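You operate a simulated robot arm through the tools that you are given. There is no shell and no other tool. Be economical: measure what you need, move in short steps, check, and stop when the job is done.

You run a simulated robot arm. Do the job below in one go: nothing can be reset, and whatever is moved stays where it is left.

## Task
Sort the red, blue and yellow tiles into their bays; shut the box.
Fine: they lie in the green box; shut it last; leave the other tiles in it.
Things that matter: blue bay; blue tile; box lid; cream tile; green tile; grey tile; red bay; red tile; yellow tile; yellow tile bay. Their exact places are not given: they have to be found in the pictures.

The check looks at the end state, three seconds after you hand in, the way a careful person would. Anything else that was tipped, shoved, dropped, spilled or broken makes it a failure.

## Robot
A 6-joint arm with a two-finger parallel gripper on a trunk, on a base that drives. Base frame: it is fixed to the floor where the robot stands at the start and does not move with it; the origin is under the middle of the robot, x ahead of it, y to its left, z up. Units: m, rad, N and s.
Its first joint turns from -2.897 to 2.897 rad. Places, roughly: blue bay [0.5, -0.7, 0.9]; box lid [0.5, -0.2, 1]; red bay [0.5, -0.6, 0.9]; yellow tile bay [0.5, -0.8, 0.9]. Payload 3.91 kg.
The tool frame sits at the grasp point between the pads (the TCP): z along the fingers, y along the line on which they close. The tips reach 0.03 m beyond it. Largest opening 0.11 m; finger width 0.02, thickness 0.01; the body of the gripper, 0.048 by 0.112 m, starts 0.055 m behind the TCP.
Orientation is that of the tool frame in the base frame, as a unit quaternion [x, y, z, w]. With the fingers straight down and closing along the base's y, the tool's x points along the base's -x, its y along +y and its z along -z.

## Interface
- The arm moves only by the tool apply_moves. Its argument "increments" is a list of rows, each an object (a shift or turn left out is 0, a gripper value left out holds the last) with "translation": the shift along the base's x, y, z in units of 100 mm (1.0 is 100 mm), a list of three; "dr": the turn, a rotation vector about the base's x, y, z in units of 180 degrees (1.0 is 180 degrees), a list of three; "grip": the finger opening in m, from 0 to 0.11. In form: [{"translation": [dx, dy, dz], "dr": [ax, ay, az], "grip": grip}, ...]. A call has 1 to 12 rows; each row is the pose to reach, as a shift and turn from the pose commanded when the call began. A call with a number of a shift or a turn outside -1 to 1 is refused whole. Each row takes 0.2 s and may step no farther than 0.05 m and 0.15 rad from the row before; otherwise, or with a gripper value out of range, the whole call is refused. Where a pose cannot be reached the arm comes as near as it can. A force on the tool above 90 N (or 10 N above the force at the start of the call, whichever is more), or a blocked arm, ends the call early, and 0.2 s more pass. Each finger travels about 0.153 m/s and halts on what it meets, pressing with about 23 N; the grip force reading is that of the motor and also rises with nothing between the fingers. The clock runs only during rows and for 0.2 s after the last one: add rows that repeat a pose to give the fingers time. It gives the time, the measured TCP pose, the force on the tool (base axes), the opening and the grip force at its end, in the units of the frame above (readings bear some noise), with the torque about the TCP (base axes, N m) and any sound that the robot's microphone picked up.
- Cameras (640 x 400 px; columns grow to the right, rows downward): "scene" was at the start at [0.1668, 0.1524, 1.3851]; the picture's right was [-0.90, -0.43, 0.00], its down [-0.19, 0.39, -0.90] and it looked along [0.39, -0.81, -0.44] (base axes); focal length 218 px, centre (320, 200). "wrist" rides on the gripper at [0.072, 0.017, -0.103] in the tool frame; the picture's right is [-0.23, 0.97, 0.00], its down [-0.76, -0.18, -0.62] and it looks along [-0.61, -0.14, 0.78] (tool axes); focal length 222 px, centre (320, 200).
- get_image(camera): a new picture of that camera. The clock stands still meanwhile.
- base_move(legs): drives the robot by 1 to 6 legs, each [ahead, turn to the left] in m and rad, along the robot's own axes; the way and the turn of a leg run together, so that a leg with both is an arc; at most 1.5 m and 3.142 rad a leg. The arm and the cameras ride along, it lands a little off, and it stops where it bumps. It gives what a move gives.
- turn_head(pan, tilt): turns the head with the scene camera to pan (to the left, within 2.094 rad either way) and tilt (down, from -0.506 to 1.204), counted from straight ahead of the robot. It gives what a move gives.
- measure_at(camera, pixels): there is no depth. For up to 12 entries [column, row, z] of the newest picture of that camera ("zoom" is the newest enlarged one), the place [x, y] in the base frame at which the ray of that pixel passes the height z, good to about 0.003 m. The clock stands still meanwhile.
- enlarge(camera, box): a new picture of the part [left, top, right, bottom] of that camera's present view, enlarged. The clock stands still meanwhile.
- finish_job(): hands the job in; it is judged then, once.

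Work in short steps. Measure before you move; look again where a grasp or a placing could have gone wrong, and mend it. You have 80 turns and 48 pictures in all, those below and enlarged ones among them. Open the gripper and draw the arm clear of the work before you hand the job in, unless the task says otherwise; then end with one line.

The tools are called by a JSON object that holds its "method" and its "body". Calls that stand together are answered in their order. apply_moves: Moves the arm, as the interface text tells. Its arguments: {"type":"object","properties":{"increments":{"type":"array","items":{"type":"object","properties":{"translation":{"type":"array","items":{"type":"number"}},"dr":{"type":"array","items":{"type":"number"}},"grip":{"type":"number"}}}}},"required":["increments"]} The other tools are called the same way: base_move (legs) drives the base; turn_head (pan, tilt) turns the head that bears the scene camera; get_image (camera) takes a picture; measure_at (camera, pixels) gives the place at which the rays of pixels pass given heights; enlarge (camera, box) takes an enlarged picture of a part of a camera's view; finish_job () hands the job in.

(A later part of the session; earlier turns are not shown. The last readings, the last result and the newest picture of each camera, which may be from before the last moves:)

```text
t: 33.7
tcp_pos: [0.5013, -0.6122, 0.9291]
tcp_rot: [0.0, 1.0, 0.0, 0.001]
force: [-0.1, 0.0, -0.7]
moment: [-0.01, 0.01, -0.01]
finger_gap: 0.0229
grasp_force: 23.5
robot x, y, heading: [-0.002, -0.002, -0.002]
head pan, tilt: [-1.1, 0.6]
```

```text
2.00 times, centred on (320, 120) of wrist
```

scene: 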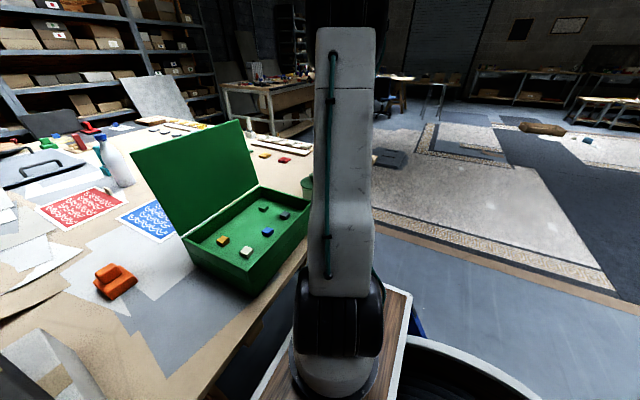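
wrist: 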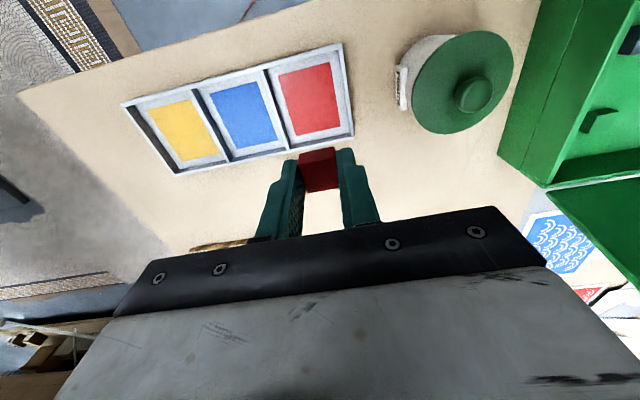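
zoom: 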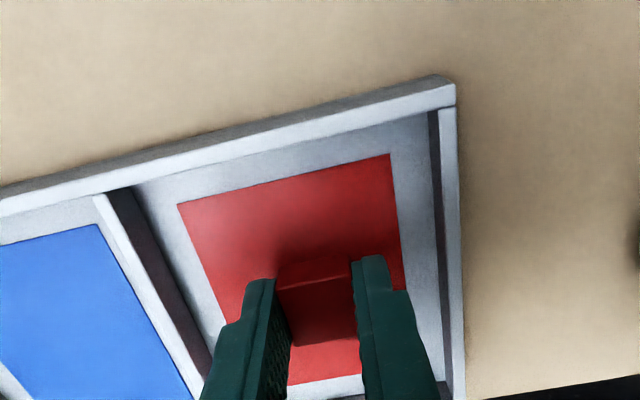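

The tile is inside the red bay and above its patch. I'll step down until contact.

{"method": "apply_moves", "body": {"increments": [{"translation": [0, 0, -0.03]}, {"translation": [0, 0, -0.05]}]}}

{"method": "apply_moves", "body": {"increments": [{"translation": [0, 0, -0.02]}, {"translation": [0, 0, -0.04]}]}}

```text
t: 34.3
tcp_pos: [0.5014, -0.6125, 0.9243]
tcp_rot: [0.0, 1.0, 0.0, 0.0]
force: [0.4, 0.1, -0.4]
moment: [-0.01, 0.03, -0.05]
finger_gap: 0.0225
grasp_force: 22.7
robot x, y, heading: [0.0057, 0.0026, -0.001]
head pan, tilt: [-1.1, 0.6]
```

```text
t: 34.9
tcp_pos: [0.5011, -0.6131, 0.9201]
tcp_rot: [0.0, 1.0, 0.0, 0.0]
force: [-0.6, 0.0, -0.2]
moment: [0.01, 0.04, 0.04]
finger_gap: 0.0231
grasp_force: 23.0
robot x, y, heading: [-0.001, -0.0024, -0.002]
head pan, tilt: [-1.1, 0.6]
```

{"method": "apply_moves", "body": {"increments": [{"translation": [0, 0, -0.02]}, {"translation": [0, 0, -0.04]}]}}

{"method": "apply_moves", "body": {"increments": [{"translation": [0, 0, -0.015]}, {"translation": [0, 0, -0.03]}]}}

```text
t: 35.5
tcp_pos: [0.501, -0.6127, 0.9166]
tcp_rot: [0.0, 1.0, -0.001, 0.0]
force: [-0.3, 0.4, -0.5]
moment: [0.0, -0.03, 0.05]
finger_gap: 0.0227
grasp_force: 23.1
robot x, y, heading: [-0.0006, -0.0005, 0.005]
head pan, tilt: [-1.1, 0.6]
```

```text
t: 36.1
tcp_pos: [0.5008, -0.6118, 0.9145]
tcp_rot: [0.001, 1.0, 0.0, 0.0]
force: [0.8, 1.6, 6.0]
moment: [0.15, 0.04, -0.03]
finger_gap: 0.0225
grasp_force: 23.0
robot x, y, heading: [0.0027, -0.0023, -0.0]
head pan, tilt: [-1.1, 0.6]
```

Contact at TCP 0.914 (tray floor ≈0.885). I'll open and rise, then check.

{"method": "apply_moves", "body": {"increments": [{"grip": 0.045}, {"grip": 0.045}, {"translation": [0, 0, 0.3]}, {"translation": [0, 0, 0.65]}, {"translation": [0, 0, 1.0]}]}}

{"method": "apply_moves", "body": {"increments": [{"translation": [0, 0, 0.4]}, {"translation": [0.0, 0.3, 0.7]}, {"translation": [0.0, 0.7, 1.0]}, {"translation": [0.0, 1.0, 1.0]}]}}

{"method": "get_image", "body": {"camera": "wrist"}}

```text
t: 37.3
tcp_pos: [0.4999, -0.6124, 1.0133]
tcp_rot: [0.001, 1.0, -0.001, 0.0]
force: [0.2, -0.1, -0.8]
moment: [0.04, 0.02, 0.0]
finger_gap: 0.0449
grasp_force: 0.1
robot x, y, heading: [-0.0025, -0.0028, 0.004]
head pan, tilt: [-1.1, 0.6]
```

```text
t: 38.3
tcp_pos: [0.5002, -0.5124, 1.1124]
tcp_rot: [0.001, 1.0, 0.0, -0.001]
force: [0.2, -0.5, -0.1]
moment: [0.02, 0.01, 0.01]
finger_gap: 0.0448
grasp_force: 0.0
robot x, y, heading: [0.0011, 0.0007, -0.006]
head pan, tilt: [-1.1, 0.6]
```

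```text
18 pictures are left
```

wrist: 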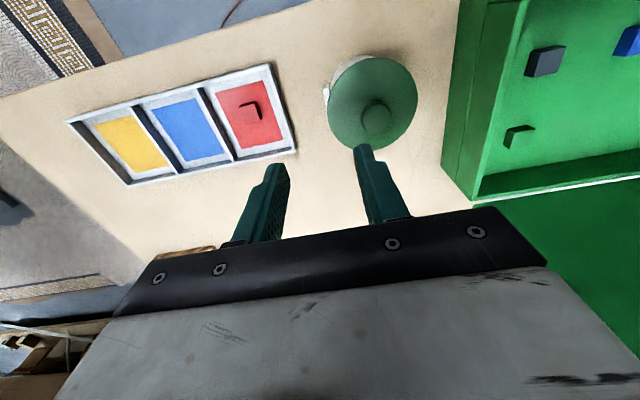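

Red lies in its bay (250,110). Next, the blue tile: I'll fly to above (0.512,−0.187).

{"method": "apply_moves", "body": {"increments": [{"translation": [0.0, 0.4, 0]}, {"translation": [0.05, 0.8, 0]}, {"translation": [0.1, 1.0, 0]}]}}

{"method": "apply_moves", "body": {"increments": [{"translation": [0.0, 0.4, 0]}, {"translation": [0.0, 0.8, 0]}, {"translation": [0.01, 1.0, 0]}]}}

{"method": "apply_moves", "body": {"increments": [{"translation": [0.0, 0.4, 0], "grip": 0.05}, {"translation": [0.0, 0.8, 0]}, {"translation": [0.01, 1.0, 0]}]}}

{"method": "apply_moves", "body": {"increments": [{"translation": [0.0, 0.25, -0.2]}, {"translation": [0.0, 0.25, -0.4]}, {"translation": [0.0, 0.25, -0.5]}]}}

{"method": "get_image", "body": {"camera": "wrist"}}

{"method": "enlarge", "body": {"camera": "scene", "box": [190, 170, 350, 270]}}

```text
t: 39.1
tcp_pos: [0.5115, -0.4122, 1.1154]
tcp_rot: [0.0, 1.0, 0.0, 0.0]
force: [-1.3, -0.3, -0.9]
moment: [0.04, 0.0, -0.04]
finger_gap: 0.0452
grasp_force: 0.1
robot x, y, heading: [-0.0023, -0.0009, -0.002]
head pan, tilt: [-1.1, 0.6]
```

```text
t: 39.9
tcp_pos: [0.5123, -0.3117, 1.1154]
tcp_rot: [0.0, 1.0, 0.0, -0.001]
force: [0.1, 0.1, -0.3]
moment: [0.04, 0.0, 0.0]
finger_gap: 0.0448
grasp_force: 0.1
robot x, y, heading: [0.0028, -0.004, -0.002]
head pan, tilt: [-1.1, 0.6]
```

```text
t: 40.7
tcp_pos: [0.5121, -0.2124, 1.1133]
tcp_rot: [0.0, 1.0, 0.0, 0.0]
force: [0.4, -0.7, 0.4]
moment: [0.0, 0.01, -0.01]
finger_gap: 0.05
grasp_force: 0.0
robot x, y, heading: [0.0016, 0.0021, 0.0]
head pan, tilt: [-1.1, 0.6]
```

```text
t: 41.5
tcp_pos: [0.5134, -0.1871, 1.063]
tcp_rot: [0.0, 1.0, 0.001, 0.0]
force: [0.0, 0.2, -0.1]
moment: [-0.03, 0.01, -0.01]
finger_gap: 0.0498
grasp_force: 0.1
robot x, y, heading: [0.001, 0.0002, 0.001]
head pan, tilt: [-1.1, 0.6]
```

```text
17 pictures are left
```

wrist: 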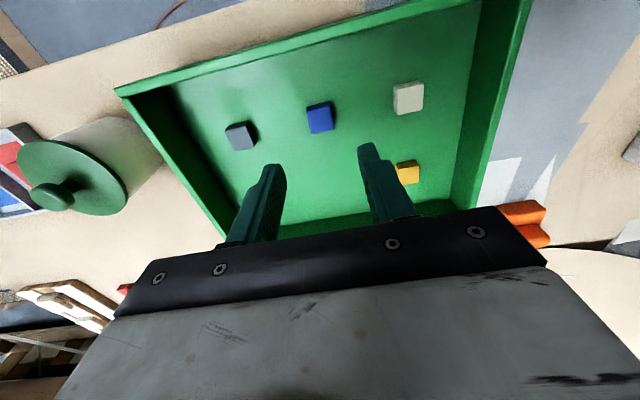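

```text
4.00 times, centred on (270, 220) of scene
```

zoom: 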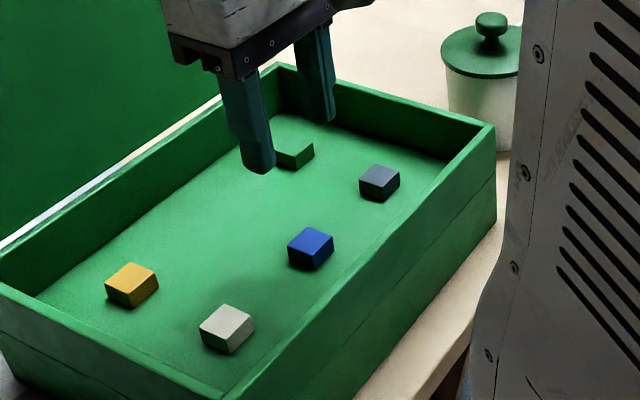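

{"method": "measure_at", "body": {"camera": "wrist", "pixels": [[320, 119, 0.952], [308, 112, 0.952], [327, 102, 0.952], [334, 124, 0.952], [313, 133, 0.952], [409, 98, 0.952], [408, 170, 0.952]]}}

{"method": "measure_at", "body": {"camera": "zoom", "pixels": [[311, 241, 0.952], [132, 276, 0.952], [226, 321, 0.952], [106, 283, 0.952], [125, 263, 0.952], [158, 274, 0.952], [140, 293, 0.952]]}}

```text
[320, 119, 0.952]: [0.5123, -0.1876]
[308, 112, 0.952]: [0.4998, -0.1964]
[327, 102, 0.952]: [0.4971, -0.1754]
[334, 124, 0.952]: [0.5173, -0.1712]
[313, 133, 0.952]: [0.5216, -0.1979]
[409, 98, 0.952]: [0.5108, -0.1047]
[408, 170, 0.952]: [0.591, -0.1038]
```

```text
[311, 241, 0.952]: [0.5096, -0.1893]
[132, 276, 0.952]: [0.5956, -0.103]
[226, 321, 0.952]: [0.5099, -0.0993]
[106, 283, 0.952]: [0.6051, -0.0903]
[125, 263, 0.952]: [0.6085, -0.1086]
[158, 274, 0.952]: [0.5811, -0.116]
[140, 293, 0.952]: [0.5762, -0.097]
```

Blue at (0.511,−0.187), beneath the TCP. I'll descend to 0.967 and close.

{"method": "apply_moves", "body": {"increments": [{"translation": [-0.01, 0, -0.4]}, {"translation": [-0.01, 0, -0.8]}, {"translation": [-0.01, 0, -0.95]}, {"translation": [-0.01, 0, -0.97]}]}}

{"method": "apply_moves", "body": {"increments": [{"grip": 0.03}, {"grip": 0.0}, {"grip": 0.0}, {"grip": 0.0}, {"translation": [0, 0, 0.1]}, {"translation": [0, 0, 0.3]}, {"translation": [0, 0, 0.6]}, {"translation": [0, 0, 1.0]}]}}

```text
t: 42.5
tcp_pos: [0.5108, -0.1877, 0.9665]
tcp_rot: [0.001, 1.0, 0.0, 0.0]
force: [0.0, -0.4, 0.5]
moment: [-0.02, 0.01, 0.03]
finger_gap: 0.0498
grasp_force: 0.1
robot x, y, heading: [-0.0004, 0.0028, 0.004]
head pan, tilt: [-1.1, 0.6]
```

```text
t: 44.3
tcp_pos: [0.5124, -0.1885, 1.068]
tcp_rot: [0.001, 1.0, 0.0, 0.0]
force: [-0.2, 0.7, -0.4]
moment: [0.02, 0.01, 0.01]
finger_gap: 0.0227
grasp_force: 22.6
robot x, y, heading: [-0.0008, 0.0022, -0.002]
head pan, tilt: [-1.1, 0.6]
```

Blue is held (22.7 mm). I'll carry it to above the blue bay.

{"method": "apply_moves", "body": {"increments": [{"translation": [0, 0, 0.3]}, {"translation": [0, -0.4, 0.45]}, {"translation": [0, -0.85, 0.45]}, {"translation": [0, -1.0, 0.45]}]}}

{"method": "apply_moves", "body": {"increments": [{"translation": [-0.02, -0.45, 0]}, {"translation": [-0.04, -0.9, 0]}, {"translation": [-0.05, -1.0, 0]}]}}

{"method": "apply_moves", "body": {"increments": [{"translation": [-0.02, -0.45, 0]}, {"translation": [-0.04, -0.9, 0]}, {"translation": [-0.05, -1.0, 0]}]}}

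{"method": "apply_moves", "body": {"increments": [{"translation": [0, -0.45, 0]}, {"translation": [0, -0.9, 0]}, {"translation": [0, -1.0, 0]}]}}

{"method": "apply_moves", "body": {"increments": [{"translation": [0, -0.45, 0]}, {"translation": [0, -0.9, 0]}, {"translation": [0, -1.0, 0]}]}}

{"method": "apply_moves", "body": {"increments": [{"translation": [0, -0.24, -0.3]}, {"translation": [0, -0.24, -0.7]}, {"translation": [0, -0.24, -1.0]}]}}

{"method": "get_image", "body": {"camera": "wrist"}}

```text
t: 45.3
tcp_pos: [0.5121, -0.2876, 1.1118]
tcp_rot: [-0.001, 1.0, 0.0, 0.0]
force: [-1.0, -0.7, -0.8]
moment: [0.01, 0.0, -0.04]
finger_gap: 0.0229
grasp_force: 23.0
robot x, y, heading: [-0.0018, 0.0013, -0.0]
head pan, tilt: [-1.1, 0.6]
```

```text
t: 46.1
tcp_pos: [0.5066, -0.3881, 1.1094]
tcp_rot: [0.0, 1.0, 0.0, 0.0]
force: [0.1, 0.0, -0.7]
moment: [-0.02, -0.04, 0.0]
finger_gap: 0.0229
grasp_force: 22.9
robot x, y, heading: [0.0014, -0.0015, 0.001]
head pan, tilt: [-1.1, 0.6]
```

```text
t: 46.9
tcp_pos: [0.5021, -0.4868, 1.1124]
tcp_rot: [0.0, 1.0, 0.001, 0.0]
force: [0.1, 0.1, -0.7]
moment: [-0.02, 0.0, 0.02]
finger_gap: 0.0226
grasp_force: 22.5
robot x, y, heading: [-0.0013, 0.0, -0.0]
head pan, tilt: [-1.1, 0.6]
```

```text
t: 47.7
tcp_pos: [0.5031, -0.5865, 1.1117]
tcp_rot: [0.0, 1.0, 0.0, 0.0]
force: [0.8, -0.3, -0.6]
moment: [0.0, -0.01, 0.02]
finger_gap: 0.0225
grasp_force: 23.0
robot x, y, heading: [0.0007, -0.0004, 0.003]
head pan, tilt: [-1.1, 0.6]
```

```text
t: 48.5
tcp_pos: [0.4997, -0.6855, 1.1118]
tcp_rot: [0.0, 1.0, 0.0, -0.001]
force: [0.1, 1.0, 0.0]
moment: [-0.02, 0.01, -0.03]
finger_gap: 0.0229
grasp_force: 23.2
robot x, y, heading: [-0.0038, -0.0004, 0.002]
head pan, tilt: [-1.1, 0.6]
```

```text
t: 49.3
tcp_pos: [0.5021, -0.7116, 1.0107]
tcp_rot: [0.0, 1.0, 0.0, 0.0]
force: [0.4, 0.2, -1.4]
moment: [-0.02, -0.02, 0.01]
finger_gap: 0.0228
grasp_force: 22.8
robot x, y, heading: [-0.0007, 0.0013, 0.003]
head pan, tilt: [-1.1, 0.6]
```

```text
15 pictures are left
```

wrist: 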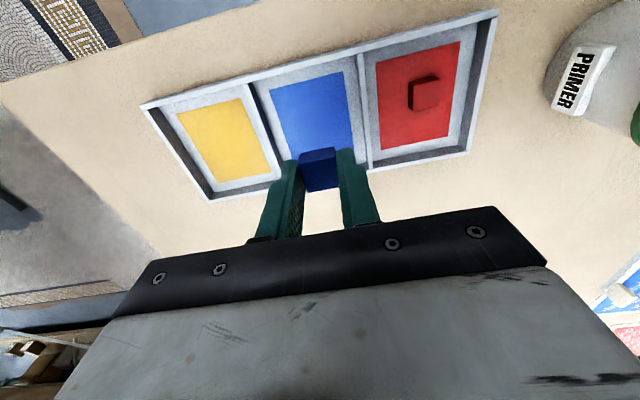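

{"method": "measure_at", "body": {"camera": "wrist", "pixels": [[312, 112, 0.885], [222, 140, 0.885], [418, 100, 0.885]]}}

```text
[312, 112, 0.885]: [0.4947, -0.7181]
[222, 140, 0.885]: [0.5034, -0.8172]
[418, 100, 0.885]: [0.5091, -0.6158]
```

The blue bay's centre is ≈(0.50,−0.716) and I'm over it. I'll lower to just above contact and then onto it.

{"method": "apply_moves", "body": {"increments": [{"translation": [-0.02, -0.04, -0.35]}, {"translation": [-0.02, -0.04, -0.7]}, {"translation": [-0.02, -0.04, -0.9]}]}}

{"method": "apply_moves", "body": {"increments": [{"translation": [0, 0, -0.03]}, {"translation": [0, 0, -0.06]}]}}

```text
t: 50.1
tcp_pos: [0.5005, -0.7144, 0.9216]
tcp_rot: [0.0, 1.0, -0.001, 0.0]
force: [0.3, -0.2, 0.4]
moment: [0.03, 0.02, 0.0]
finger_gap: 0.0228
grasp_force: 23.4
robot x, y, heading: [-0.004, -0.002, -0.004]
head pan, tilt: [-1.1, 0.6]
```

```text
t: 50.7
tcp_pos: [0.501, -0.7151, 0.9166]
tcp_rot: [0.0, 1.0, 0.0, 0.0]
force: [0.2, 0.2, 0.8]
moment: [-0.02, -0.02, 0.01]
finger_gap: 0.0228
grasp_force: 22.7
robot x, y, heading: [0.0019, -0.002, -0.0]
head pan, tilt: [-1.1, 0.6]
```

{"method": "apply_moves", "body": {"increments": [{"translation": [0, 0, -0.015]}, {"translation": [0, 0, -0.015]}]}}

{"method": "apply_moves", "body": {"increments": [{"grip": 0.045}, {"grip": 0.045}, {"translation": [0, 0, 0.3]}, {"translation": [0, 0, 0.65]}, {"translation": [0, 0, 1.0]}]}}

{"method": "apply_moves", "body": {"increments": [{"translation": [0, 0, 0.4]}, {"translation": [0.0, 0.3, 0.7]}, {"translation": [0.0, 0.7, 1.0]}, {"translation": [0.0, 1.0, 1.0]}]}}

{"method": "get_image", "body": {"camera": "wrist"}}

```text
t: 51.3
tcp_pos: [0.5005, -0.7162, 0.915]
tcp_rot: [0.0, 1.0, -0.001, 0.001]
force: [0.7, -0.2, 13.7]
moment: [0.03, -0.02, -0.01]
finger_gap: 0.0226
grasp_force: 22.8
robot x, y, heading: [0.0033, 0.0049, 0.002]
head pan, tilt: [-1.1, 0.6]
```

```text
t: 52.5
tcp_pos: [0.5009, -0.7137, 1.0165]
tcp_rot: [0.0, 1.0, 0.001, 0.0]
force: [0.0, -0.5, -0.7]
moment: [0.02, 0.04, -0.02]
finger_gap: 0.045
grasp_force: 0.0
robot x, y, heading: [-0.0021, 0.0003, 0.003]
head pan, tilt: [-1.1, 0.6]
```

```text
t: 53.5
tcp_pos: [0.5008, -0.6122, 1.1151]
tcp_rot: [0.0, 1.0, 0.0, 0.0]
force: [-0.1, -0.6, -0.2]
moment: [0.0, 0.01, 0.0]
finger_gap: 0.0449
grasp_force: 0.1
robot x, y, heading: [-0.0051, -0.0028, -0.001]
head pan, tilt: [-1.1, 0.6]
```

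```text
14 pictures are left
```

wrist: 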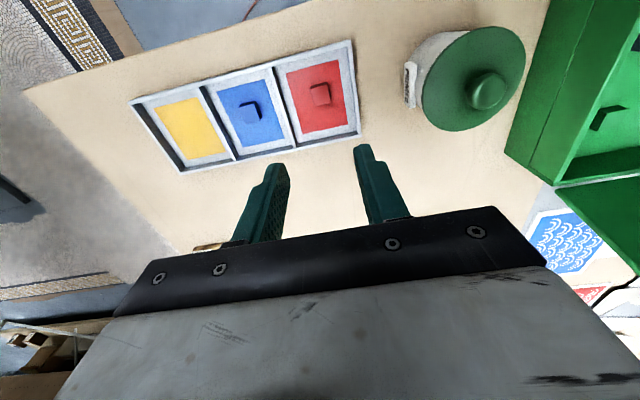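

Red and blue are in their bays. Now I'll fly to above yellow at (0.593,−0.103).

{"method": "apply_moves", "body": {"increments": [{"translation": [0, 0.45, 0]}, {"translation": [0, 0.9, 0]}, {"translation": [0, 1.0, 0]}]}}

{"method": "apply_moves", "body": {"increments": [{"translation": [0, 0.45, 0]}, {"translation": [0, 0.9, 0]}, {"translation": [0, 1.0, 0]}]}}

{"method": "apply_moves", "body": {"increments": [{"translation": [0.15, 0.45, 0]}, {"translation": [0.3, 0.9, 0]}, {"translation": [0.35, 1.0, 0]}]}}

{"method": "apply_moves", "body": {"increments": [{"translation": [0.2, 0.45, 0]}, {"translation": [0.4, 0.9, 0]}, {"translation": [0.57, 1.0, 0]}]}}

{"method": "apply_moves", "body": {"increments": [{"translation": [0, 0.45, 0], "grip": 0.05}, {"translation": [0, 0.9, 0]}, {"translation": [0, 1.0, -0.3]}, {"translation": [0, 1.0, -0.5]}]}}

{"method": "get_image", "body": {"camera": "wrist"}}

```text
t: 54.3
tcp_pos: [0.5004, -0.5145, 1.1142]
tcp_rot: [-0.001, 1.0, 0.0, 0.0]
force: [0.1, 0.4, 0.0]
moment: [0.03, -0.03, -0.02]
finger_gap: 0.0447
grasp_force: 0.1
robot x, y, heading: [-0.0008, 0.0001, 0.001]
head pan, tilt: [-1.1, 0.6]
```

```text
t: 55.1
tcp_pos: [0.5, -0.4156, 1.1149]
tcp_rot: [0.0, 1.0, -0.001, 0.0]
force: [0.8, 0.0, -0.4]
moment: [0.04, 0.02, 0.0]
finger_gap: 0.0449
grasp_force: 0.0
robot x, y, heading: [0.0007, 0.0011, 0.0]
head pan, tilt: [-1.1, 0.6]
```

```text
t: 55.9
tcp_pos: [0.5346, -0.3162, 1.1141]
tcp_rot: [0.0, 1.0, 0.001, 0.0]
force: [-0.6, 0.7, -0.7]
moment: [0.0, -0.01, -0.03]
finger_gap: 0.045
grasp_force: 0.1
robot x, y, heading: [0.0029, 0.0008, 0.0]
head pan, tilt: [-1.1, 0.6]
```

```text
t: 56.7
tcp_pos: [0.5918, -0.2144, 1.1152]
tcp_rot: [0.0, 1.0, 0.0, 0.0]
force: [0.0, -0.5, -0.4]
moment: [0.03, 0.04, -0.03]
finger_gap: 0.0451
grasp_force: 0.1
robot x, y, heading: [-0.0016, 0.0019, 0.002]
head pan, tilt: [-1.1, 0.6]
```

```text
t: 57.7
tcp_pos: [0.5913, -0.1146, 1.0643]
tcp_rot: [-0.001, 1.0, 0.0, 0.0]
force: [-0.1, -0.4, -0.5]
moment: [-0.02, -0.05, 0.0]
finger_gap: 0.0501
grasp_force: 0.1
robot x, y, heading: [0.0007, -0.0019, 0.001]
head pan, tilt: [-1.1, 0.6]
```

```text
13 pictures are left
```

wrist: 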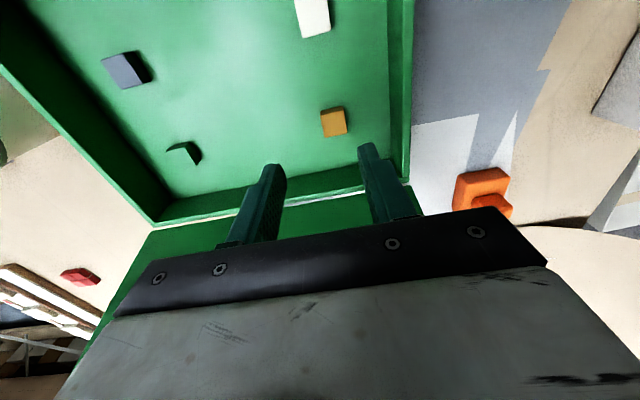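

{"method": "measure_at", "body": {"camera": "wrist", "pixels": [[334, 122, 0.952], [322, 116, 0.952], [342, 110, 0.952], [347, 130, 0.952], [326, 138, 0.952], [405, 180, 0.975]]}}

```text
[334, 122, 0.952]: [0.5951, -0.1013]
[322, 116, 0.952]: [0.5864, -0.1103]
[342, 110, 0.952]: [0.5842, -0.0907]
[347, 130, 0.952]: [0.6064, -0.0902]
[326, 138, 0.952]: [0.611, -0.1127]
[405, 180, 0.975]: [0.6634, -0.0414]
```

Yellow is at (0.594,−0.102) with yaw ≈0. I'll align, descend to TCP 0.967 and grip.

{"method": "apply_moves", "body": {"increments": [{"translation": [0.03, 0.115, -0.2]}, {"translation": [0.03, 0.115, -0.6]}, {"translation": [0.03, 0.115, -0.9]}, {"translation": [0.03, 0.115, -0.97]}]}}

{"method": "apply_moves", "body": {"increments": [{"grip": 0.03}, {"grip": 0.0}, {"grip": 0.0}, {"grip": 0.0}, {"translation": [0, 0, 0.1]}, {"translation": [0, 0, 0.3]}, {"translation": [0, 0, 0.6]}, {"translation": [0, 0, 1.0]}]}}

```text
t: 58.7
tcp_pos: [0.5941, -0.1033, 0.967]
tcp_rot: [0.001, 1.0, 0.0, 0.001]
force: [0.0, 1.1, -0.3]
moment: [0.04, 0.01, 0.03]
finger_gap: 0.0502
grasp_force: 0.0
robot x, y, heading: [0.0017, -0.0012, -0.0]
head pan, tilt: [-1.1, 0.6]
```

```text
t: 60.5
tcp_pos: [0.5935, -0.1036, 1.0683]
tcp_rot: [0.0, 1.0, -0.001, -0.001]
force: [-0.1, -0.3, -0.4]
moment: [0.02, 0.02, -0.01]
finger_gap: 0.0226
grasp_force: 23.4
robot x, y, heading: [-0.0019, -0.0014, -0.0]
head pan, tilt: [-1.1, 0.6]
```

Yellow is held. I'll carry it to the yellow bay (0.502,−0.814).

{"method": "apply_moves", "body": {"increments": [{"translation": [0, 0, 0.3]}, {"translation": [-0.2, -0.4, 0.45]}, {"translation": [-0.4, -0.8, 0.45]}, {"translation": [-0.5, -1.0, 0.45]}]}}

{"method": "apply_moves", "body": {"increments": [{"translation": [-0.2, -0.45, 0]}, {"translation": [-0.35, -0.9, 0]}, {"translation": [-0.4, -1.0, 0]}]}}

{"method": "apply_moves", "body": {"increments": [{"translation": [0, -0.45, 0]}, {"translation": [0, -0.9, 0]}, {"translation": [0, -1.0, 0]}]}}

{"method": "apply_moves", "body": {"increments": [{"translation": [0, -0.45, 0]}, {"translation": [0, -0.9, 0]}, {"translation": [0, -1.0, 0]}]}}

{"method": "apply_moves", "body": {"increments": [{"translation": [0, -0.45, 0]}, {"translation": [0, -0.9, 0]}, {"translation": [0, -1.0, 0]}]}}

{"method": "apply_moves", "body": {"increments": [{"translation": [0, -0.45, 0]}, {"translation": [0, -0.9, 0]}, {"translation": [0, -1.0, 0]}]}}

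{"method": "apply_moves", "body": {"increments": [{"translation": [0, -0.45, 0]}, {"translation": [0, -0.9, 0]}, {"translation": [0, -1.0, -0.3]}, {"translation": [0, -1.0, -0.7]}, {"translation": [0, -1.0, -1.0]}]}}

{"method": "get_image", "body": {"camera": "wrist"}}

```text
t: 61.5
tcp_pos: [0.5448, -0.2023, 1.1134]
tcp_rot: [0.0, 1.0, 0.0, 0.0]
force: [-0.2, 0.8, 0.3]
moment: [0.03, -0.02, 0.02]
finger_gap: 0.0227
grasp_force: 22.9
robot x, y, heading: [0.0019, 0.0014, 0.003]
head pan, tilt: [-1.1, 0.6]
```

```text
t: 62.3
tcp_pos: [0.5057, -0.305, 1.1138]
tcp_rot: [0.0, 1.0, 0.0, 0.0]
force: [0.2, 1.3, 0.0]
moment: [0.0, 0.01, -0.04]
finger_gap: 0.0224
grasp_force: 23.5
robot x, y, heading: [-0.0006, 0.0015, 0.007]
head pan, tilt: [-1.1, 0.6]
```

```text
t: 63.1
tcp_pos: [0.5067, -0.4018, 1.1141]
tcp_rot: [0.0, 1.0, 0.0, 0.0]
force: [-0.1, -0.4, -0.5]
moment: [0.01, 0.0, -0.04]
finger_gap: 0.0224
grasp_force: 22.1
robot x, y, heading: [-0.0015, 0.0017, 0.001]
head pan, tilt: [-1.1, 0.6]
```

```text
t: 63.9
tcp_pos: [0.5059, -0.5043, 1.1134]
tcp_rot: [-0.001, 1.0, 0.0, 0.0]
force: [-1.0, 0.2, -0.3]
moment: [0.0, 0.0, 0.02]
finger_gap: 0.0226
grasp_force: 22.7
robot x, y, heading: [0.0002, -0.0015, 0.004]
head pan, tilt: [-1.1, 0.6]
```

```text
t: 64.7
tcp_pos: [0.5039, -0.6054, 1.1116]
tcp_rot: [0.0, 1.0, 0.001, 0.0]
force: [-0.2, 0.7, -0.4]
moment: [-0.02, -0.02, 0.0]
finger_gap: 0.0228
grasp_force: 22.9
robot x, y, heading: [-0.0006, 0.0017, 0.001]
head pan, tilt: [-1.1, 0.6]
```

```text
t: 65.5
tcp_pos: [0.5054, -0.7054, 1.112]
tcp_rot: [-0.001, 1.0, 0.0, 0.0]
force: [-0.2, 0.2, -0.6]
moment: [0.01, 0.02, 0.0]
finger_gap: 0.0229
grasp_force: 22.9
robot x, y, heading: [0.0004, 0.001, 0.002]
head pan, tilt: [-1.1, 0.6]
```

```text
t: 66.7
tcp_pos: [0.5051, -0.8024, 1.013]
tcp_rot: [0.0, 1.0, 0.0, 0.0]
force: [-0.4, -1.1, 0.2]
moment: [-0.01, 0.0, 0.0]
finger_gap: 0.0229
grasp_force: 22.6
robot x, y, heading: [-0.0016, 0.0013, -0.004]
head pan, tilt: [-1.1, 0.6]
```

```text
12 pictures are left
```

wrist: 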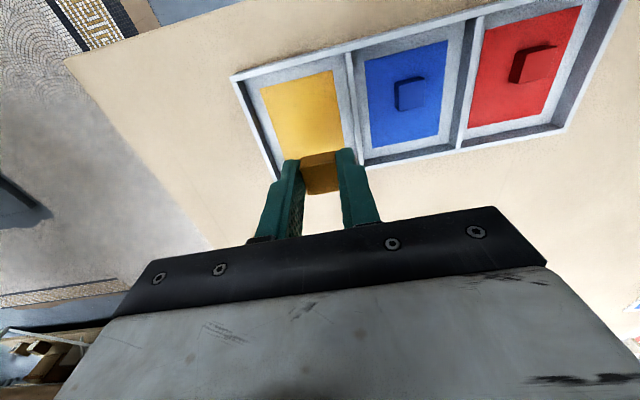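

The yellow bay centre is at (303,112), about 1 cm to −y. I'll adjust and lower.

{"method": "apply_moves", "body": {"increments": [{"translation": [-0.04, -0.11, -0.3]}, {"translation": [-0.04, -0.11, -0.7]}, {"translation": [-0.04, -0.11, -0.92]}]}}

{"method": "apply_moves", "body": {"increments": [{"translation": [0, 0, -0.03]}, {"translation": [0, 0, -0.05]}]}}

{"method": "apply_moves", "body": {"increments": [{"translation": [0, 0, -0.015]}, {"translation": [0, 0, -0.015]}]}}

```text
t: 67.5
tcp_pos: [0.5006, -0.8145, 0.9204]
tcp_rot: [-0.001, 1.0, 0.0, 0.0]
force: [-0.2, -0.3, -0.2]
moment: [-0.03, 0.01, -0.03]
finger_gap: 0.0227
grasp_force: 22.8
robot x, y, heading: [0.0009, -0.0023, 0.006]
head pan, tilt: [-1.1, 0.6]
```

```text
t: 68.1
tcp_pos: [0.5018, -0.8144, 0.9147]
tcp_rot: [0.0, 1.0, 0.0, 0.0]
force: [0.4, 0.6, 3.9]
moment: [0.01, -0.06, -0.01]
finger_gap: 0.0229
grasp_force: 23.1
robot x, y, heading: [-0.0001, 0.0012, 0.002]
head pan, tilt: [-1.1, 0.6]
```

```text
t: 68.7
tcp_pos: [0.5012, -0.8144, 0.915]
tcp_rot: [0.001, 1.0, -0.001, 0.001]
force: [2.2, 0.1, 15.0]
moment: [-0.02, -0.15, 0.03]
finger_gap: 0.0228
grasp_force: 23.0
robot x, y, heading: [0.0001, -0.0005, 0.001]
head pan, tilt: [-1.1, 0.6]
```

Contact made. I'll release, rise and check the three bays.

{"method": "apply_moves", "body": {"increments": [{"grip": 0.045}, {"grip": 0.045}, {"translation": [0, 0, 0.3]}, {"translation": [0, 0, 0.65]}, {"translation": [0, 0, 1.0]}]}}

{"method": "apply_moves", "body": {"increments": [{"translation": [0, 0, 0.4]}, {"translation": [0.0, 0.3, 0.7]}, {"translation": [0.0, 0.7, 1.0]}, {"translation": [0.0, 1.0, 1.0]}]}}

{"method": "get_image", "body": {"camera": "wrist"}}

```text
t: 69.9
tcp_pos: [0.5016, -0.8142, 1.0134]
tcp_rot: [-0.001, 1.0, 0.001, 0.0]
force: [0.4, 0.3, -0.4]
moment: [-0.03, -0.01, -0.01]
finger_gap: 0.045
grasp_force: 0.1
robot x, y, heading: [-0.0005, -0.0026, -0.001]
head pan, tilt: [-1.1, 0.6]
```

```text
t: 70.9
tcp_pos: [0.5002, -0.7152, 1.1129]
tcp_rot: [0.0, 1.0, 0.0, 0.0]
force: [-0.7, -0.9, -0.8]
moment: [0.02, 0.01, 0.01]
finger_gap: 0.0451
grasp_force: 0.0
robot x, y, heading: [0.0007, 0.0013, 0.002]
head pan, tilt: [-1.1, 0.6]
```

```text
11 pictures are left
```

wrist: 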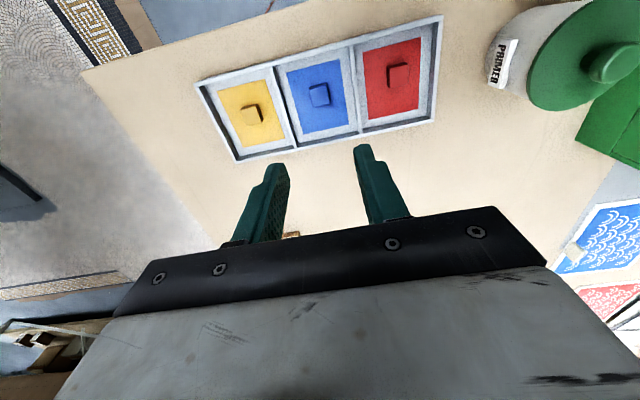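

All three tiles lie in their bays. I'll now go to above the open lid's handle at (0.743,−0.188), at height ≈1.28, turning −90°.

{"method": "apply_moves", "body": {"increments": [{"translation": [0, 0.2, 0.4]}, {"translation": [0.0, 0.5, 0.8]}, {"translation": [0.1, 0.8, 1.0]}, {"translation": [0.2, 1.0, 1.0]}]}}

{"method": "apply_moves", "body": {"increments": [{"translation": [0.2, 0.3, 0.3], "dr": [0, 0, -0.045]}, {"translation": [0.3, 0.5, 0.65], "dr": [0, 0, -0.09]}, {"translation": [0.4, 0.7, 0.65], "dr": [0, 0, -0.135]}, {"translation": [0.5, 0.9, 0.65], "dr": [0, 0, -0.18]}, {"translation": [0.6, 1.0, 0.65], "dr": [0, 0, -0.225]}]}}

{"method": "apply_moves", "body": {"increments": [{"translation": [0.2, 0.3, 0], "dr": [0, 0, -0.045]}, {"translation": [0.4, 0.5, 0], "dr": [0, 0, -0.09]}, {"translation": [0.6, 0.7, 0], "dr": [0, 0, -0.135]}, {"translation": [0.8, 0.9, 0], "dr": [0, 0, -0.18]}, {"translation": [1.0, 1.0, 0], "dr": [0, 0, -0.225]}, {"translation": [1.0, 1.0, 0], "dr": [0, 0, -0.27]}]}}

{"method": "apply_moves", "body": {"increments": [{"translation": [0.2, 0.4, 0], "dr": [0, 0, -0.005]}, {"translation": [0.4, 0.8, 0], "dr": [0, 0, -0.005]}, {"translation": [0.6, 1.0, 0], "dr": [0, 0, -0.005]}]}}

{"method": "apply_moves", "body": {"increments": [{"translation": [0.02, 0.4, 0], "grip": 0.032}, {"translation": [0.02, 0.8, 0]}, {"translation": [0.02, 1.0, 0]}]}}

{"method": "apply_moves", "body": {"increments": [{"translation": [0.0, 0.27, 0]}, {"translation": [0.0, 0.27, 0]}]}}

{"method": "get_image", "body": {"camera": "wrist"}}

```text
t: 71.9
tcp_pos: [0.5185, -0.6123, 1.2133]
tcp_rot: [0.0, 1.0, 0.0, 0.0]
force: [-0.2, 0.0, 0.2]
moment: [-0.03, -0.01, -0.01]
finger_gap: 0.0452
grasp_force: 0.1
robot x, y, heading: [-0.0002, 0.0025, 0.005]
head pan, tilt: [-1.1, 0.6]
```

```text
t: 73.1
tcp_pos: [0.579, -0.516, 1.2794]
tcp_rot: [0.349, 0.937, 0.0, 0.0]
force: [0.3, -0.3, -0.3]
moment: [0.04, -0.01, 0.0]
finger_gap: 0.0447
grasp_force: 0.1
robot x, y, heading: [-0.0021, -0.0016, -0.002]
head pan, tilt: [-1.1, 0.6]
```

```text
t: 74.5
tcp_pos: [0.6822, -0.4147, 1.2795]
tcp_rot: [0.701, 0.713, 0.0, 0.0]
force: [0.3, 0.3, -0.3]
moment: [-0.01, 0.0, 0.05]
finger_gap: 0.0448
grasp_force: 0.1
robot x, y, heading: [0.0, 0.005, -0.006]
head pan, tilt: [-1.1, 0.6]
```

```text
t: 75.3
tcp_pos: [0.7402, -0.3124, 1.2808]
tcp_rot: [0.708, 0.707, 0.001, 0.0]
force: [0.5, -0.1, 0.3]
moment: [0.04, 0.03, -0.02]
finger_gap: 0.0449
grasp_force: 0.1
robot x, y, heading: [0.0012, 0.0004, 0.001]
head pan, tilt: [-1.1, 0.6]
```

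```text
t: 76.1
tcp_pos: [0.7437, -0.2149, 1.2786]
tcp_rot: [0.708, 0.706, -0.001, 0.0]
force: [0.1, -0.8, 0.6]
moment: [0.02, 0.0, 0.03]
finger_gap: 0.032
grasp_force: 0.1
robot x, y, heading: [0.0011, 0.004, -0.001]
head pan, tilt: [-1.1, 0.6]
```

```text
t: 76.7
tcp_pos: [0.7413, -0.1877, 1.2795]
tcp_rot: [0.707, 0.707, 0.0, 0.0]
force: [0.2, -0.4, -0.2]
moment: [-0.01, 0.01, 0.04]
finger_gap: 0.032
grasp_force: 0.1
robot x, y, heading: [0.0002, 0.0025, -0.001]
head pan, tilt: [-1.1, 0.6]
```

```text
10 pictures are left
```

wrist: 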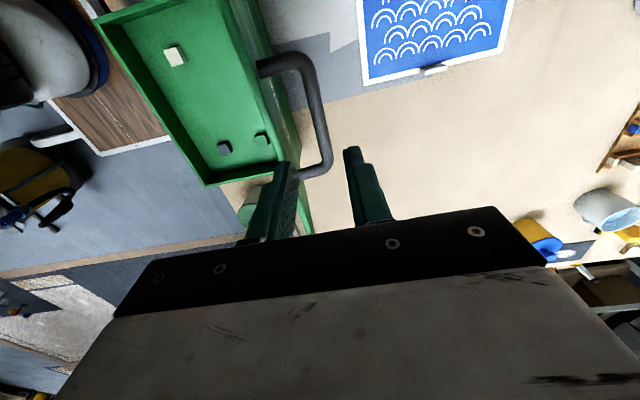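

The bar runs (300,60)→(325,165). I'll verify its x at its height before descending.

{"method": "measure_at", "body": {"camera": "wrist", "pixels": [[302, 65, 1.16], [314, 110, 1.16], [323, 158, 1.16], [265, 130, 1.19]]}}

{"method": "enlarge", "body": {"camera": "scene", "box": [110, 60, 350, 210]}}

```text
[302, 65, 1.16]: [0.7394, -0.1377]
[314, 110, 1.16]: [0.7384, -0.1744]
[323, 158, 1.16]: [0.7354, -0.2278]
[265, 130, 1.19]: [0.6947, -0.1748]
```

```text
2.67 times, centred on (230, 135) of scene
```

zoom: 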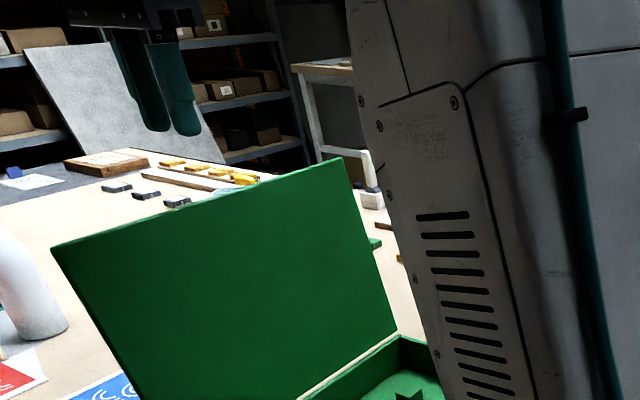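

The bar is at x≈0.739, between the fingers. I'll descend to 1.158 and close on it.

{"method": "apply_moves", "body": {"increments": [{"translation": [-0.02, 0, -0.3]}, {"translation": [-0.02, 0, -0.65]}, {"translation": [-0.02, 0, -1.0]}]}}

{"method": "apply_moves", "body": {"increments": [{"translation": [0, 0, -0.1]}, {"translation": [0, 0, -0.21]}]}}

{"method": "apply_moves", "body": {"increments": [{"grip": 0.01}, {"grip": 0.0}, {"grip": 0.0}]}}

```text
t: 77.5
tcp_pos: [0.7391, -0.1884, 1.179]
tcp_rot: [0.707, 0.707, 0.001, 0.0]
force: [-0.4, -0.8, -0.1]
moment: [0.02, -0.03, 0.02]
finger_gap: 0.0317
grasp_force: 0.1
robot x, y, heading: [-0.0017, 0.0014, 0.004]
head pan, tilt: [-1.1, 0.6]
```

```text
t: 78.1
tcp_pos: [0.7403, -0.1882, 1.1575]
tcp_rot: [0.707, 0.707, 0.0, 0.0]
force: [0.2, 0.9, 0.1]
moment: [0.0, 0.03, 0.0]
finger_gap: 0.0318
grasp_force: 0.1
robot x, y, heading: [0.0029, -0.0024, 0.001]
head pan, tilt: [-1.1, 0.6]
```

```text
t: 78.9
tcp_pos: [0.7409, -0.1867, 1.1567]
tcp_rot: [0.708, 0.706, -0.002, 0.0]
force: [-8.1, 1.3, -6.0]
moment: [0.01, 0.0, -0.72]
finger_gap: 0.0136
grasp_force: 44.8
robot x, y, heading: [0.0033, -0.0011, 0.0]
head pan, tilt: [-1.1, 0.6]
```

Bar gripped. I'll close the lid by reversing the arc: first from 98° to 70°.

{"method": "apply_moves", "body": {"increments": [{"translation": [-0.129, 0, 0.045]}, {"translation": [-0.26, 0, 0.081]}, {"translation": [-0.427, 0, 0.113]}, {"translation": [-0.597, 0, 0.13]}, {"translation": [-0.767, 0, 0.133]}, {"translation": [-0.937, 0, 0.12]}]}}

{"method": "apply_moves", "body": {"increments": [{"translation": [-0.168, 0, -0.027]}, {"translation": [-0.333, 0, -0.069]}, {"translation": [-0.494, 0, -0.125]}, {"translation": [-0.65, 0, -0.194]}, {"translation": [-0.798, 0, -0.277]}, {"translation": [-0.939, 0, -0.373]}]}}

```text
t: 80.3
tcp_pos: [0.6464, -0.1867, 1.1718]
tcp_rot: [0.707, 0.707, 0.0, 0.001]
force: [-2.1, 3.6, 30.9]
moment: [0.39, 0.01, -0.73]
finger_gap: 0.0139
grasp_force: 44.9
robot x, y, heading: [-0.0013, 0.0005, 0.002]
head pan, tilt: [-1.1, 0.6]
```

```text
t: 81.7
tcp_pos: [0.5521, -0.1864, 1.1318]
tcp_rot: [0.708, 0.707, -0.001, -0.002]
force: [-9.7, 23.9, 11.1]
moment: [0.31, -0.1, -0.6]
finger_gap: 0.0135
grasp_force: 44.5
robot x, y, heading: [-0.0028, 0.0035, -0.002]
head pan, tilt: [-1.1, 0.6]
```

Forces are modest; the lid is at about 40°. I'll continue to 10°.

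{"method": "apply_moves", "body": {"increments": [{"translation": [-0.132, 0.01, -0.108]}, {"translation": [-0.254, 0.01, -0.226]}, {"translation": [-0.366, 0.01, -0.355]}, {"translation": [-0.466, 0.01, -0.493]}, {"translation": [-0.553, 0.01, -0.639]}, {"translation": [-0.627, 0.01, -0.793]}]}}

{"method": "enlarge", "body": {"camera": "scene", "box": [150, 160, 310, 290]}}

```text
t: 82.7
tcp_pos: [0.5147, -0.187, 1.0952]
tcp_rot: [0.709, 0.705, 0.011, 0.013]
force: [-15.1, 13.6, 34.7]
moment: [1.14, -3.45, -0.72]
finger_gap: 0.0135
grasp_force: 44.7
robot x, y, heading: [0.003, 0.0006, 0.002]
head pan, tilt: [-1.1, 0.6]
stopped in row 5: the force on the tool passed its limit at 94 N (the readings are from after the stop); the commanded pose is now the measured one
```

```text
3.08 times, centred on (230, 225) of scene
```

zoom: 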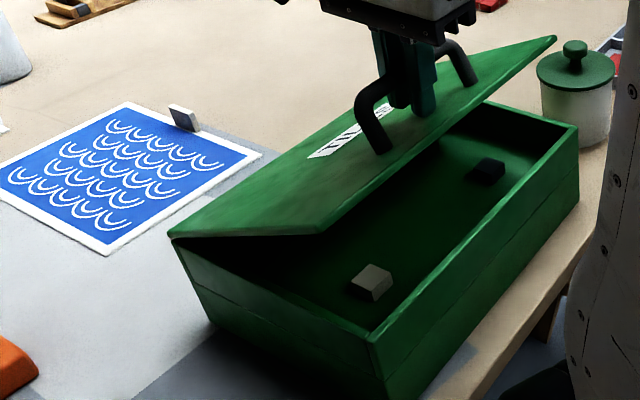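

The lid stopped at ~25°: the tips sit 4 mm deeper on the bar than before and likely touch the lid. I'll look with the wrist camera while reading the relaxed force.

{"method": "apply_moves", "body": {"increments": [{"translation": [0, 0, 0]}]}}

{"method": "enlarge", "body": {"camera": "wrist", "box": [200, 60, 460, 230]}}

{"method": "enlarge", "body": {"camera": "scene", "box": [222, 150, 302, 210]}}

```text
t: 83.1
tcp_pos: [0.5135, -0.1866, 1.095]
tcp_rot: [0.709, 0.705, 0.009, 0.013]
force: [-21.3, 16.7, 37.0]
moment: [0.23, -3.16, -0.75]
finger_gap: 0.0134
grasp_force: 45.4
robot x, y, heading: [0.0008, -0.0004, 0.001]
head pan, tilt: [-1.1, 0.6]
```

```text
2.35 times, centred on (330, 145) of wrist
```

zoom: 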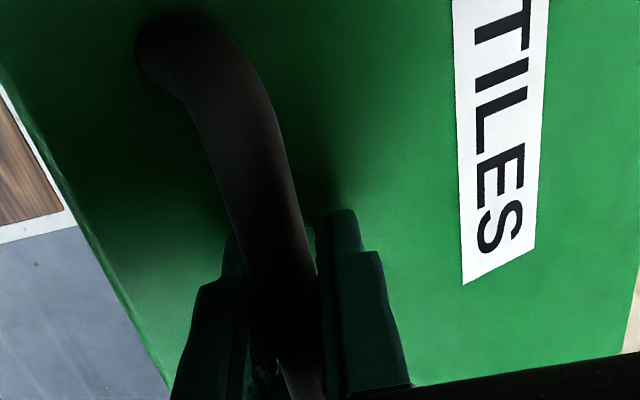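

```text
6.67 times, centred on (262, 180) of scene
```

zoom: 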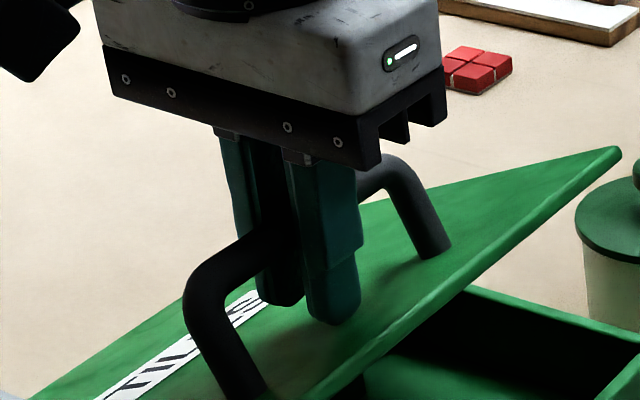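

The near fingertip is indeed touching the lid. I'll pitch the tool about +y (toward the lid's own tilt) to free the tip, with a tiny rise.

{"method": "apply_moves", "body": {"increments": [{"translation": [0, 0, 0.02], "dr": [0, 0.03, 0]}, {"translation": [0, 0, 0.02], "dr": [0, 0.06, 0]}, {"translation": [0, 0, 0.02], "dr": [0, 0.09, 0]}]}}

```text
t: 83.9
tcp_pos: [0.5148, -0.1868, 1.098]
tcp_rot: [0.703, 0.7, -0.09, -0.084]
force: [2.8, 20.1, 57.4]
moment: [-0.48, -8.64, -0.44]
finger_gap: 0.0131
grasp_force: 45.2
robot x, y, heading: [0.0016, -0.0002, 0.003]
head pan, tilt: [-1.1, 0.6]
```

The tip is wedged, so rather than force it I'll undo the pitch and swing the lid back to its open rest, where I can safely regrip with the bar deeper below the TCP.

{"method": "apply_moves", "body": {"increments": [{"translation": [0.02, 0, 0.02], "dr": [0, -0.035, 0]}, {"translation": [0.06, 0, 0.07], "dr": [0, -0.07, 0]}, {"translation": [0.12, 0, 0.14], "dr": [0, -0.09, 0]}, {"translation": [0.23, 0, 0.25], "dr": [0, -0.09, 0]}, {"translation": [0.36, 0, 0.36], "dr": [0, -0.09, 0]}, {"translation": [0.5, 0, 0.455], "dr": [0, -0.09, 0]}, {"translation": [0.65, 0, 0.54], "dr": [0, -0.09, 0]}]}}

```text
t: 85.5
tcp_pos: [0.5805, -0.1886, 1.1492]
tcp_rot: [0.709, 0.705, 0.01, 0.013]
force: [-4.0, -1.9, 5.6]
moment: [-0.35, 0.09, -0.39]
finger_gap: 0.0136
grasp_force: 45.1
robot x, y, heading: [-0.0002, -0.0012, 0.003]
head pan, tilt: [-1.1, 0.6]
```

Unjammed, with small forces at 50°. I'll carry on to the open rest while removing the 2° residual tilt.

{"method": "apply_moves", "body": {"increments": [{"translation": [0.157, 0, 0.069], "dr": [0, 0.005, 0]}, {"translation": [0.317, 0, 0.125], "dr": [0, 0.01, 0]}, {"translation": [0.482, 0, 0.167], "dr": [0, 0.01, 0]}, {"translation": [0.65, 0, 0.194], "dr": [0, 0.01, 0]}, {"translation": [0.82, 0, 0.207], "dr": [0, 0.01, 0]}, {"translation": [0.99, 0, 0.204], "dr": [0, 0.01, 0]}]}}

{"method": "apply_moves", "body": {"increments": [{"translation": [0.17, 0, -0.017]}, {"translation": [0.337, 0, -0.049]}, {"translation": [0.48, 0, -0.09]}, {"translation": [0.59, 0, -0.13]}]}}

```text
t: 86.9
tcp_pos: [0.6783, -0.1868, 1.1687]
tcp_rot: [0.708, 0.706, -0.002, 0.001]
force: [-1.9, -15.1, -8.3]
moment: [-0.39, 0.05, -0.51]
finger_gap: 0.0138
grasp_force: 44.7
robot x, y, heading: [0.0009, 0.0036, 0.001]
head pan, tilt: [-1.1, 0.6]
```

```text
t: 87.9
tcp_pos: [0.7395, -0.188, 1.1564]
tcp_rot: [0.708, 0.706, -0.002, 0.001]
force: [-1.9, -10.5, -2.7]
moment: [-0.19, 0.04, -0.5]
finger_gap: 0.0137
grasp_force: 45.0
robot x, y, heading: [0.0013, -0.0019, 0.002]
head pan, tilt: [-1.1, 0.6]
```

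At rest (x 0.7395). I'll loosen, rise 13 mm, and regrip so the tips stay well off the lid.

{"method": "apply_moves", "body": {"increments": [{"grip": 0.03}, {"grip": 0.03}, {"translation": [0, 0, 0.13], "grip": 0.03}, {"translation": [0, 0, 0.13], "grip": 0.005}, {"translation": [0, 0, 0.13], "grip": 0.0}, {"translation": [0, 0, 0.13], "grip": 0.0}]}}

```text
t: 89.3
tcp_pos: [0.7392, -0.188, 1.1681]
tcp_rot: [0.708, 0.706, -0.002, 0.0]
force: [-1.1, 4.1, -6.3]
moment: [0.11, 0.03, -0.58]
finger_gap: 0.0135
grasp_force: 45.1
robot x, y, heading: [0.0013, -0.0003, -0.001]
head pan, tilt: [-1.1, 0.6]
```

Regripped at 1.168. I'll reverse the arc again to 40°.

{"method": "apply_moves", "body": {"increments": [{"translation": [-0.129, 0, 0.045]}, {"translation": [-0.26, 0, 0.081]}, {"translation": [-0.427, 0, 0.113]}, {"translation": [-0.597, 0, 0.13]}, {"translation": [-0.767, 0, 0.133]}, {"translation": [-0.937, 0, 0.12]}]}}

{"method": "apply_moves", "body": {"increments": [{"translation": [-0.168, 0, -0.027]}, {"translation": [-0.333, 0, -0.069]}, {"translation": [-0.494, 0, -0.125]}, {"translation": [-0.65, 0, -0.194]}, {"translation": [-0.798, 0, -0.277]}, {"translation": [-0.939, 0, -0.373]}]}}

{"method": "apply_moves", "body": {"increments": [{"translation": [-0.132, 0, -0.108]}, {"translation": [-0.254, 0, -0.226]}]}}

```text
t: 90.7
tcp_pos: [0.6455, -0.1866, 1.1811]
tcp_rot: [0.708, 0.706, -0.002, 0.002]
force: [-1.5, 7.4, 18.9]
moment: [0.45, -0.02, -0.54]
finger_gap: 0.0135
grasp_force: 45.1
robot x, y, heading: [-0.0004, -0.0, -0.001]
head pan, tilt: [-1.1, 0.6]
```

```text
t: 92.1
tcp_pos: [0.5508, -0.1866, 1.1439]
tcp_rot: [0.708, 0.706, -0.002, 0.0]
force: [-6.9, 16.1, 12.2]
moment: [0.33, -0.1, -0.78]
finger_gap: 0.0137
grasp_force: 45.1
robot x, y, heading: [0.0003, -0.0027, -0.003]
head pan, tilt: [-1.1, 0.6]
```

```text
t: 92.7
tcp_pos: [0.5255, -0.1868, 1.1196]
tcp_rot: [0.708, 0.706, -0.001, 0.0]
force: [4.6, 16.1, -3.7]
moment: [0.8, -0.23, -0.55]
finger_gap: 0.0138
grasp_force: 44.7
robot x, y, heading: [0.0, -0.0018, 0.004]
head pan, tilt: [-1.1, 0.6]
```

No jam at 30°. I'll continue to 10°.

{"method": "apply_moves", "body": {"increments": [{"translation": [-0.112, 0, -0.129]}, {"translation": [-0.212, 0, -0.267]}, {"translation": [-0.299, 0, -0.413]}, {"translation": [-0.373, 0, -0.567]}]}}

{"method": "apply_moves", "body": {"increments": [{"translation": [-0.03, 0, -0.08]}, {"translation": [-0.061, 0, -0.159]}, {"translation": [-0.088, 0, -0.24]}, {"translation": [-0.105, 0, -0.31]}]}}

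{"method": "enlarge", "body": {"camera": "scene", "box": [150, 160, 310, 290]}}

```text
t: 93.7
tcp_pos: [0.4877, -0.1879, 1.0649]
tcp_rot: [0.709, 0.705, -0.003, 0.001]
force: [1.7, 10.6, 0.8]
moment: [0.11, -0.23, -0.2]
finger_gap: 0.0136
grasp_force: 45.0
robot x, y, heading: [0.0004, 0.001, 0.001]
head pan, tilt: [-1.1, 0.6]
```

```text
t: 94.7
tcp_pos: [0.4764, -0.1887, 1.0351]
tcp_rot: [0.708, 0.706, -0.001, 0.005]
force: [1.8, 11.8, 44.2]
moment: [0.33, -0.04, -0.06]
finger_gap: 0.0137
grasp_force: 45.2
robot x, y, heading: [-0.0008, -0.0001, -0.0]
head pan, tilt: [-1.1, 0.6]
```

```text
3.08 times, centred on (230, 225) of scene
```

zoom: 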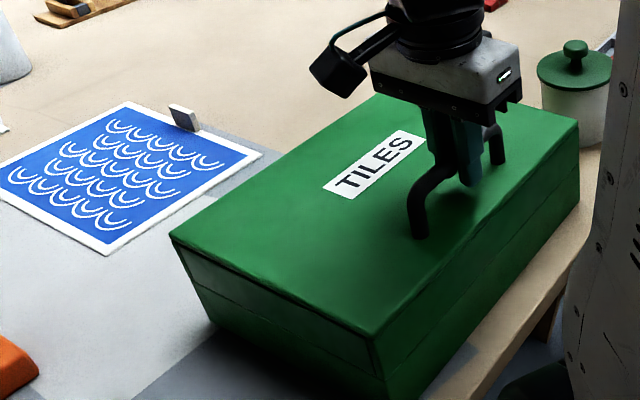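

The lid is shut (44 N down on the rim). I'll ease, release and rise straight up.

{"method": "apply_moves", "body": {"increments": [{"translation": [0, 0, 0.015]}, {"translation": [0, 0, 0.015], "grip": 0.05}, {"translation": [0, 0, 0.015], "grip": 0.05}, {"translation": [0, 0, 0.3], "grip": 0.05}, {"translation": [0, 0, 0.65]}, {"translation": [0, 0, 1.0]}]}}

{"method": "apply_moves", "body": {"increments": [{"translation": [0, 0, 0.4]}, {"translation": [0, 0, 0.8]}, {"translation": [0, 0, 1.0], "grip": 0.09}]}}

{"method": "turn_head", "body": {"pan": -0.75, "tilt": 0.75}}

{"method": "get_image", "body": {"camera": "scene"}}

{"method": "get_image", "body": {"camera": "wrist"}}

```text
t: 96.1
tcp_pos: [0.4773, -0.1883, 1.1349]
tcp_rot: [0.709, 0.705, -0.002, 0.0]
force: [-0.1, -0.3, -0.6]
moment: [-0.01, -0.02, -0.02]
finger_gap: 0.0503
grasp_force: 0.0
robot x, y, heading: [-0.0006, -0.0012, 0.001]
head pan, tilt: [-1.1, 0.6]
```

```text
t: 96.9
tcp_pos: [0.4779, -0.1894, 1.2327]
tcp_rot: [0.709, 0.705, -0.002, 0.0]
force: [0.1, -0.1, 0.3]
moment: [-0.01, 0.0, -0.01]
finger_gap: 0.09
grasp_force: 0.0
robot x, y, heading: [-0.0016, 0.0011, 0.002]
head pan, tilt: [-1.1, 0.6]
```

```text
t: 97.7
tcp_pos: [0.4769, -0.1889, 1.233]
tcp_rot: [0.709, 0.705, -0.002, 0.0]
force: [-0.5, 0.6, 0.1]
moment: [0.02, 0.01, -0.01]
finger_gap: 0.0899
grasp_force: 0.0
robot x, y, heading: [0.0011, -0.0008, 0.002]
head pan, tilt: [-0.75, 0.75]
```

```text
4 pictures are left
```

scene: 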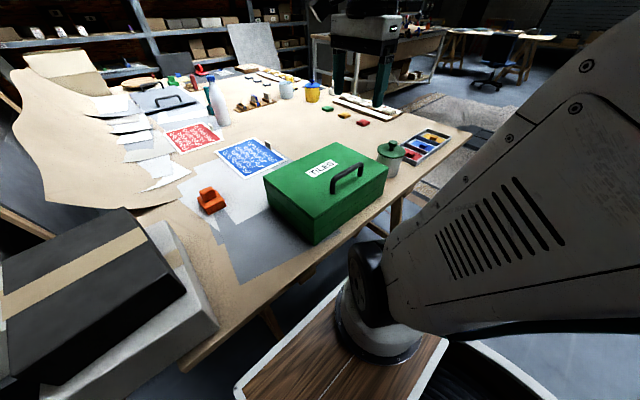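

```text
3 pictures are left
```

wrist: 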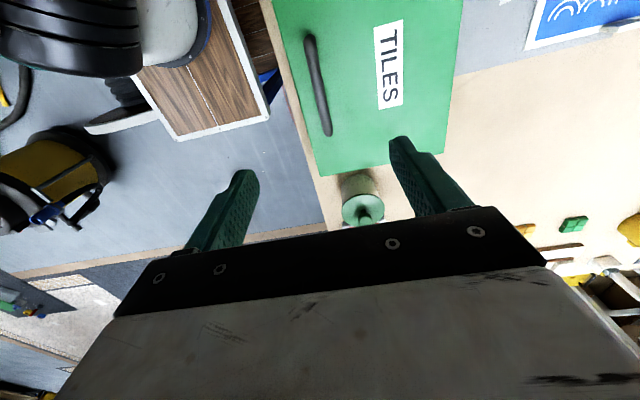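

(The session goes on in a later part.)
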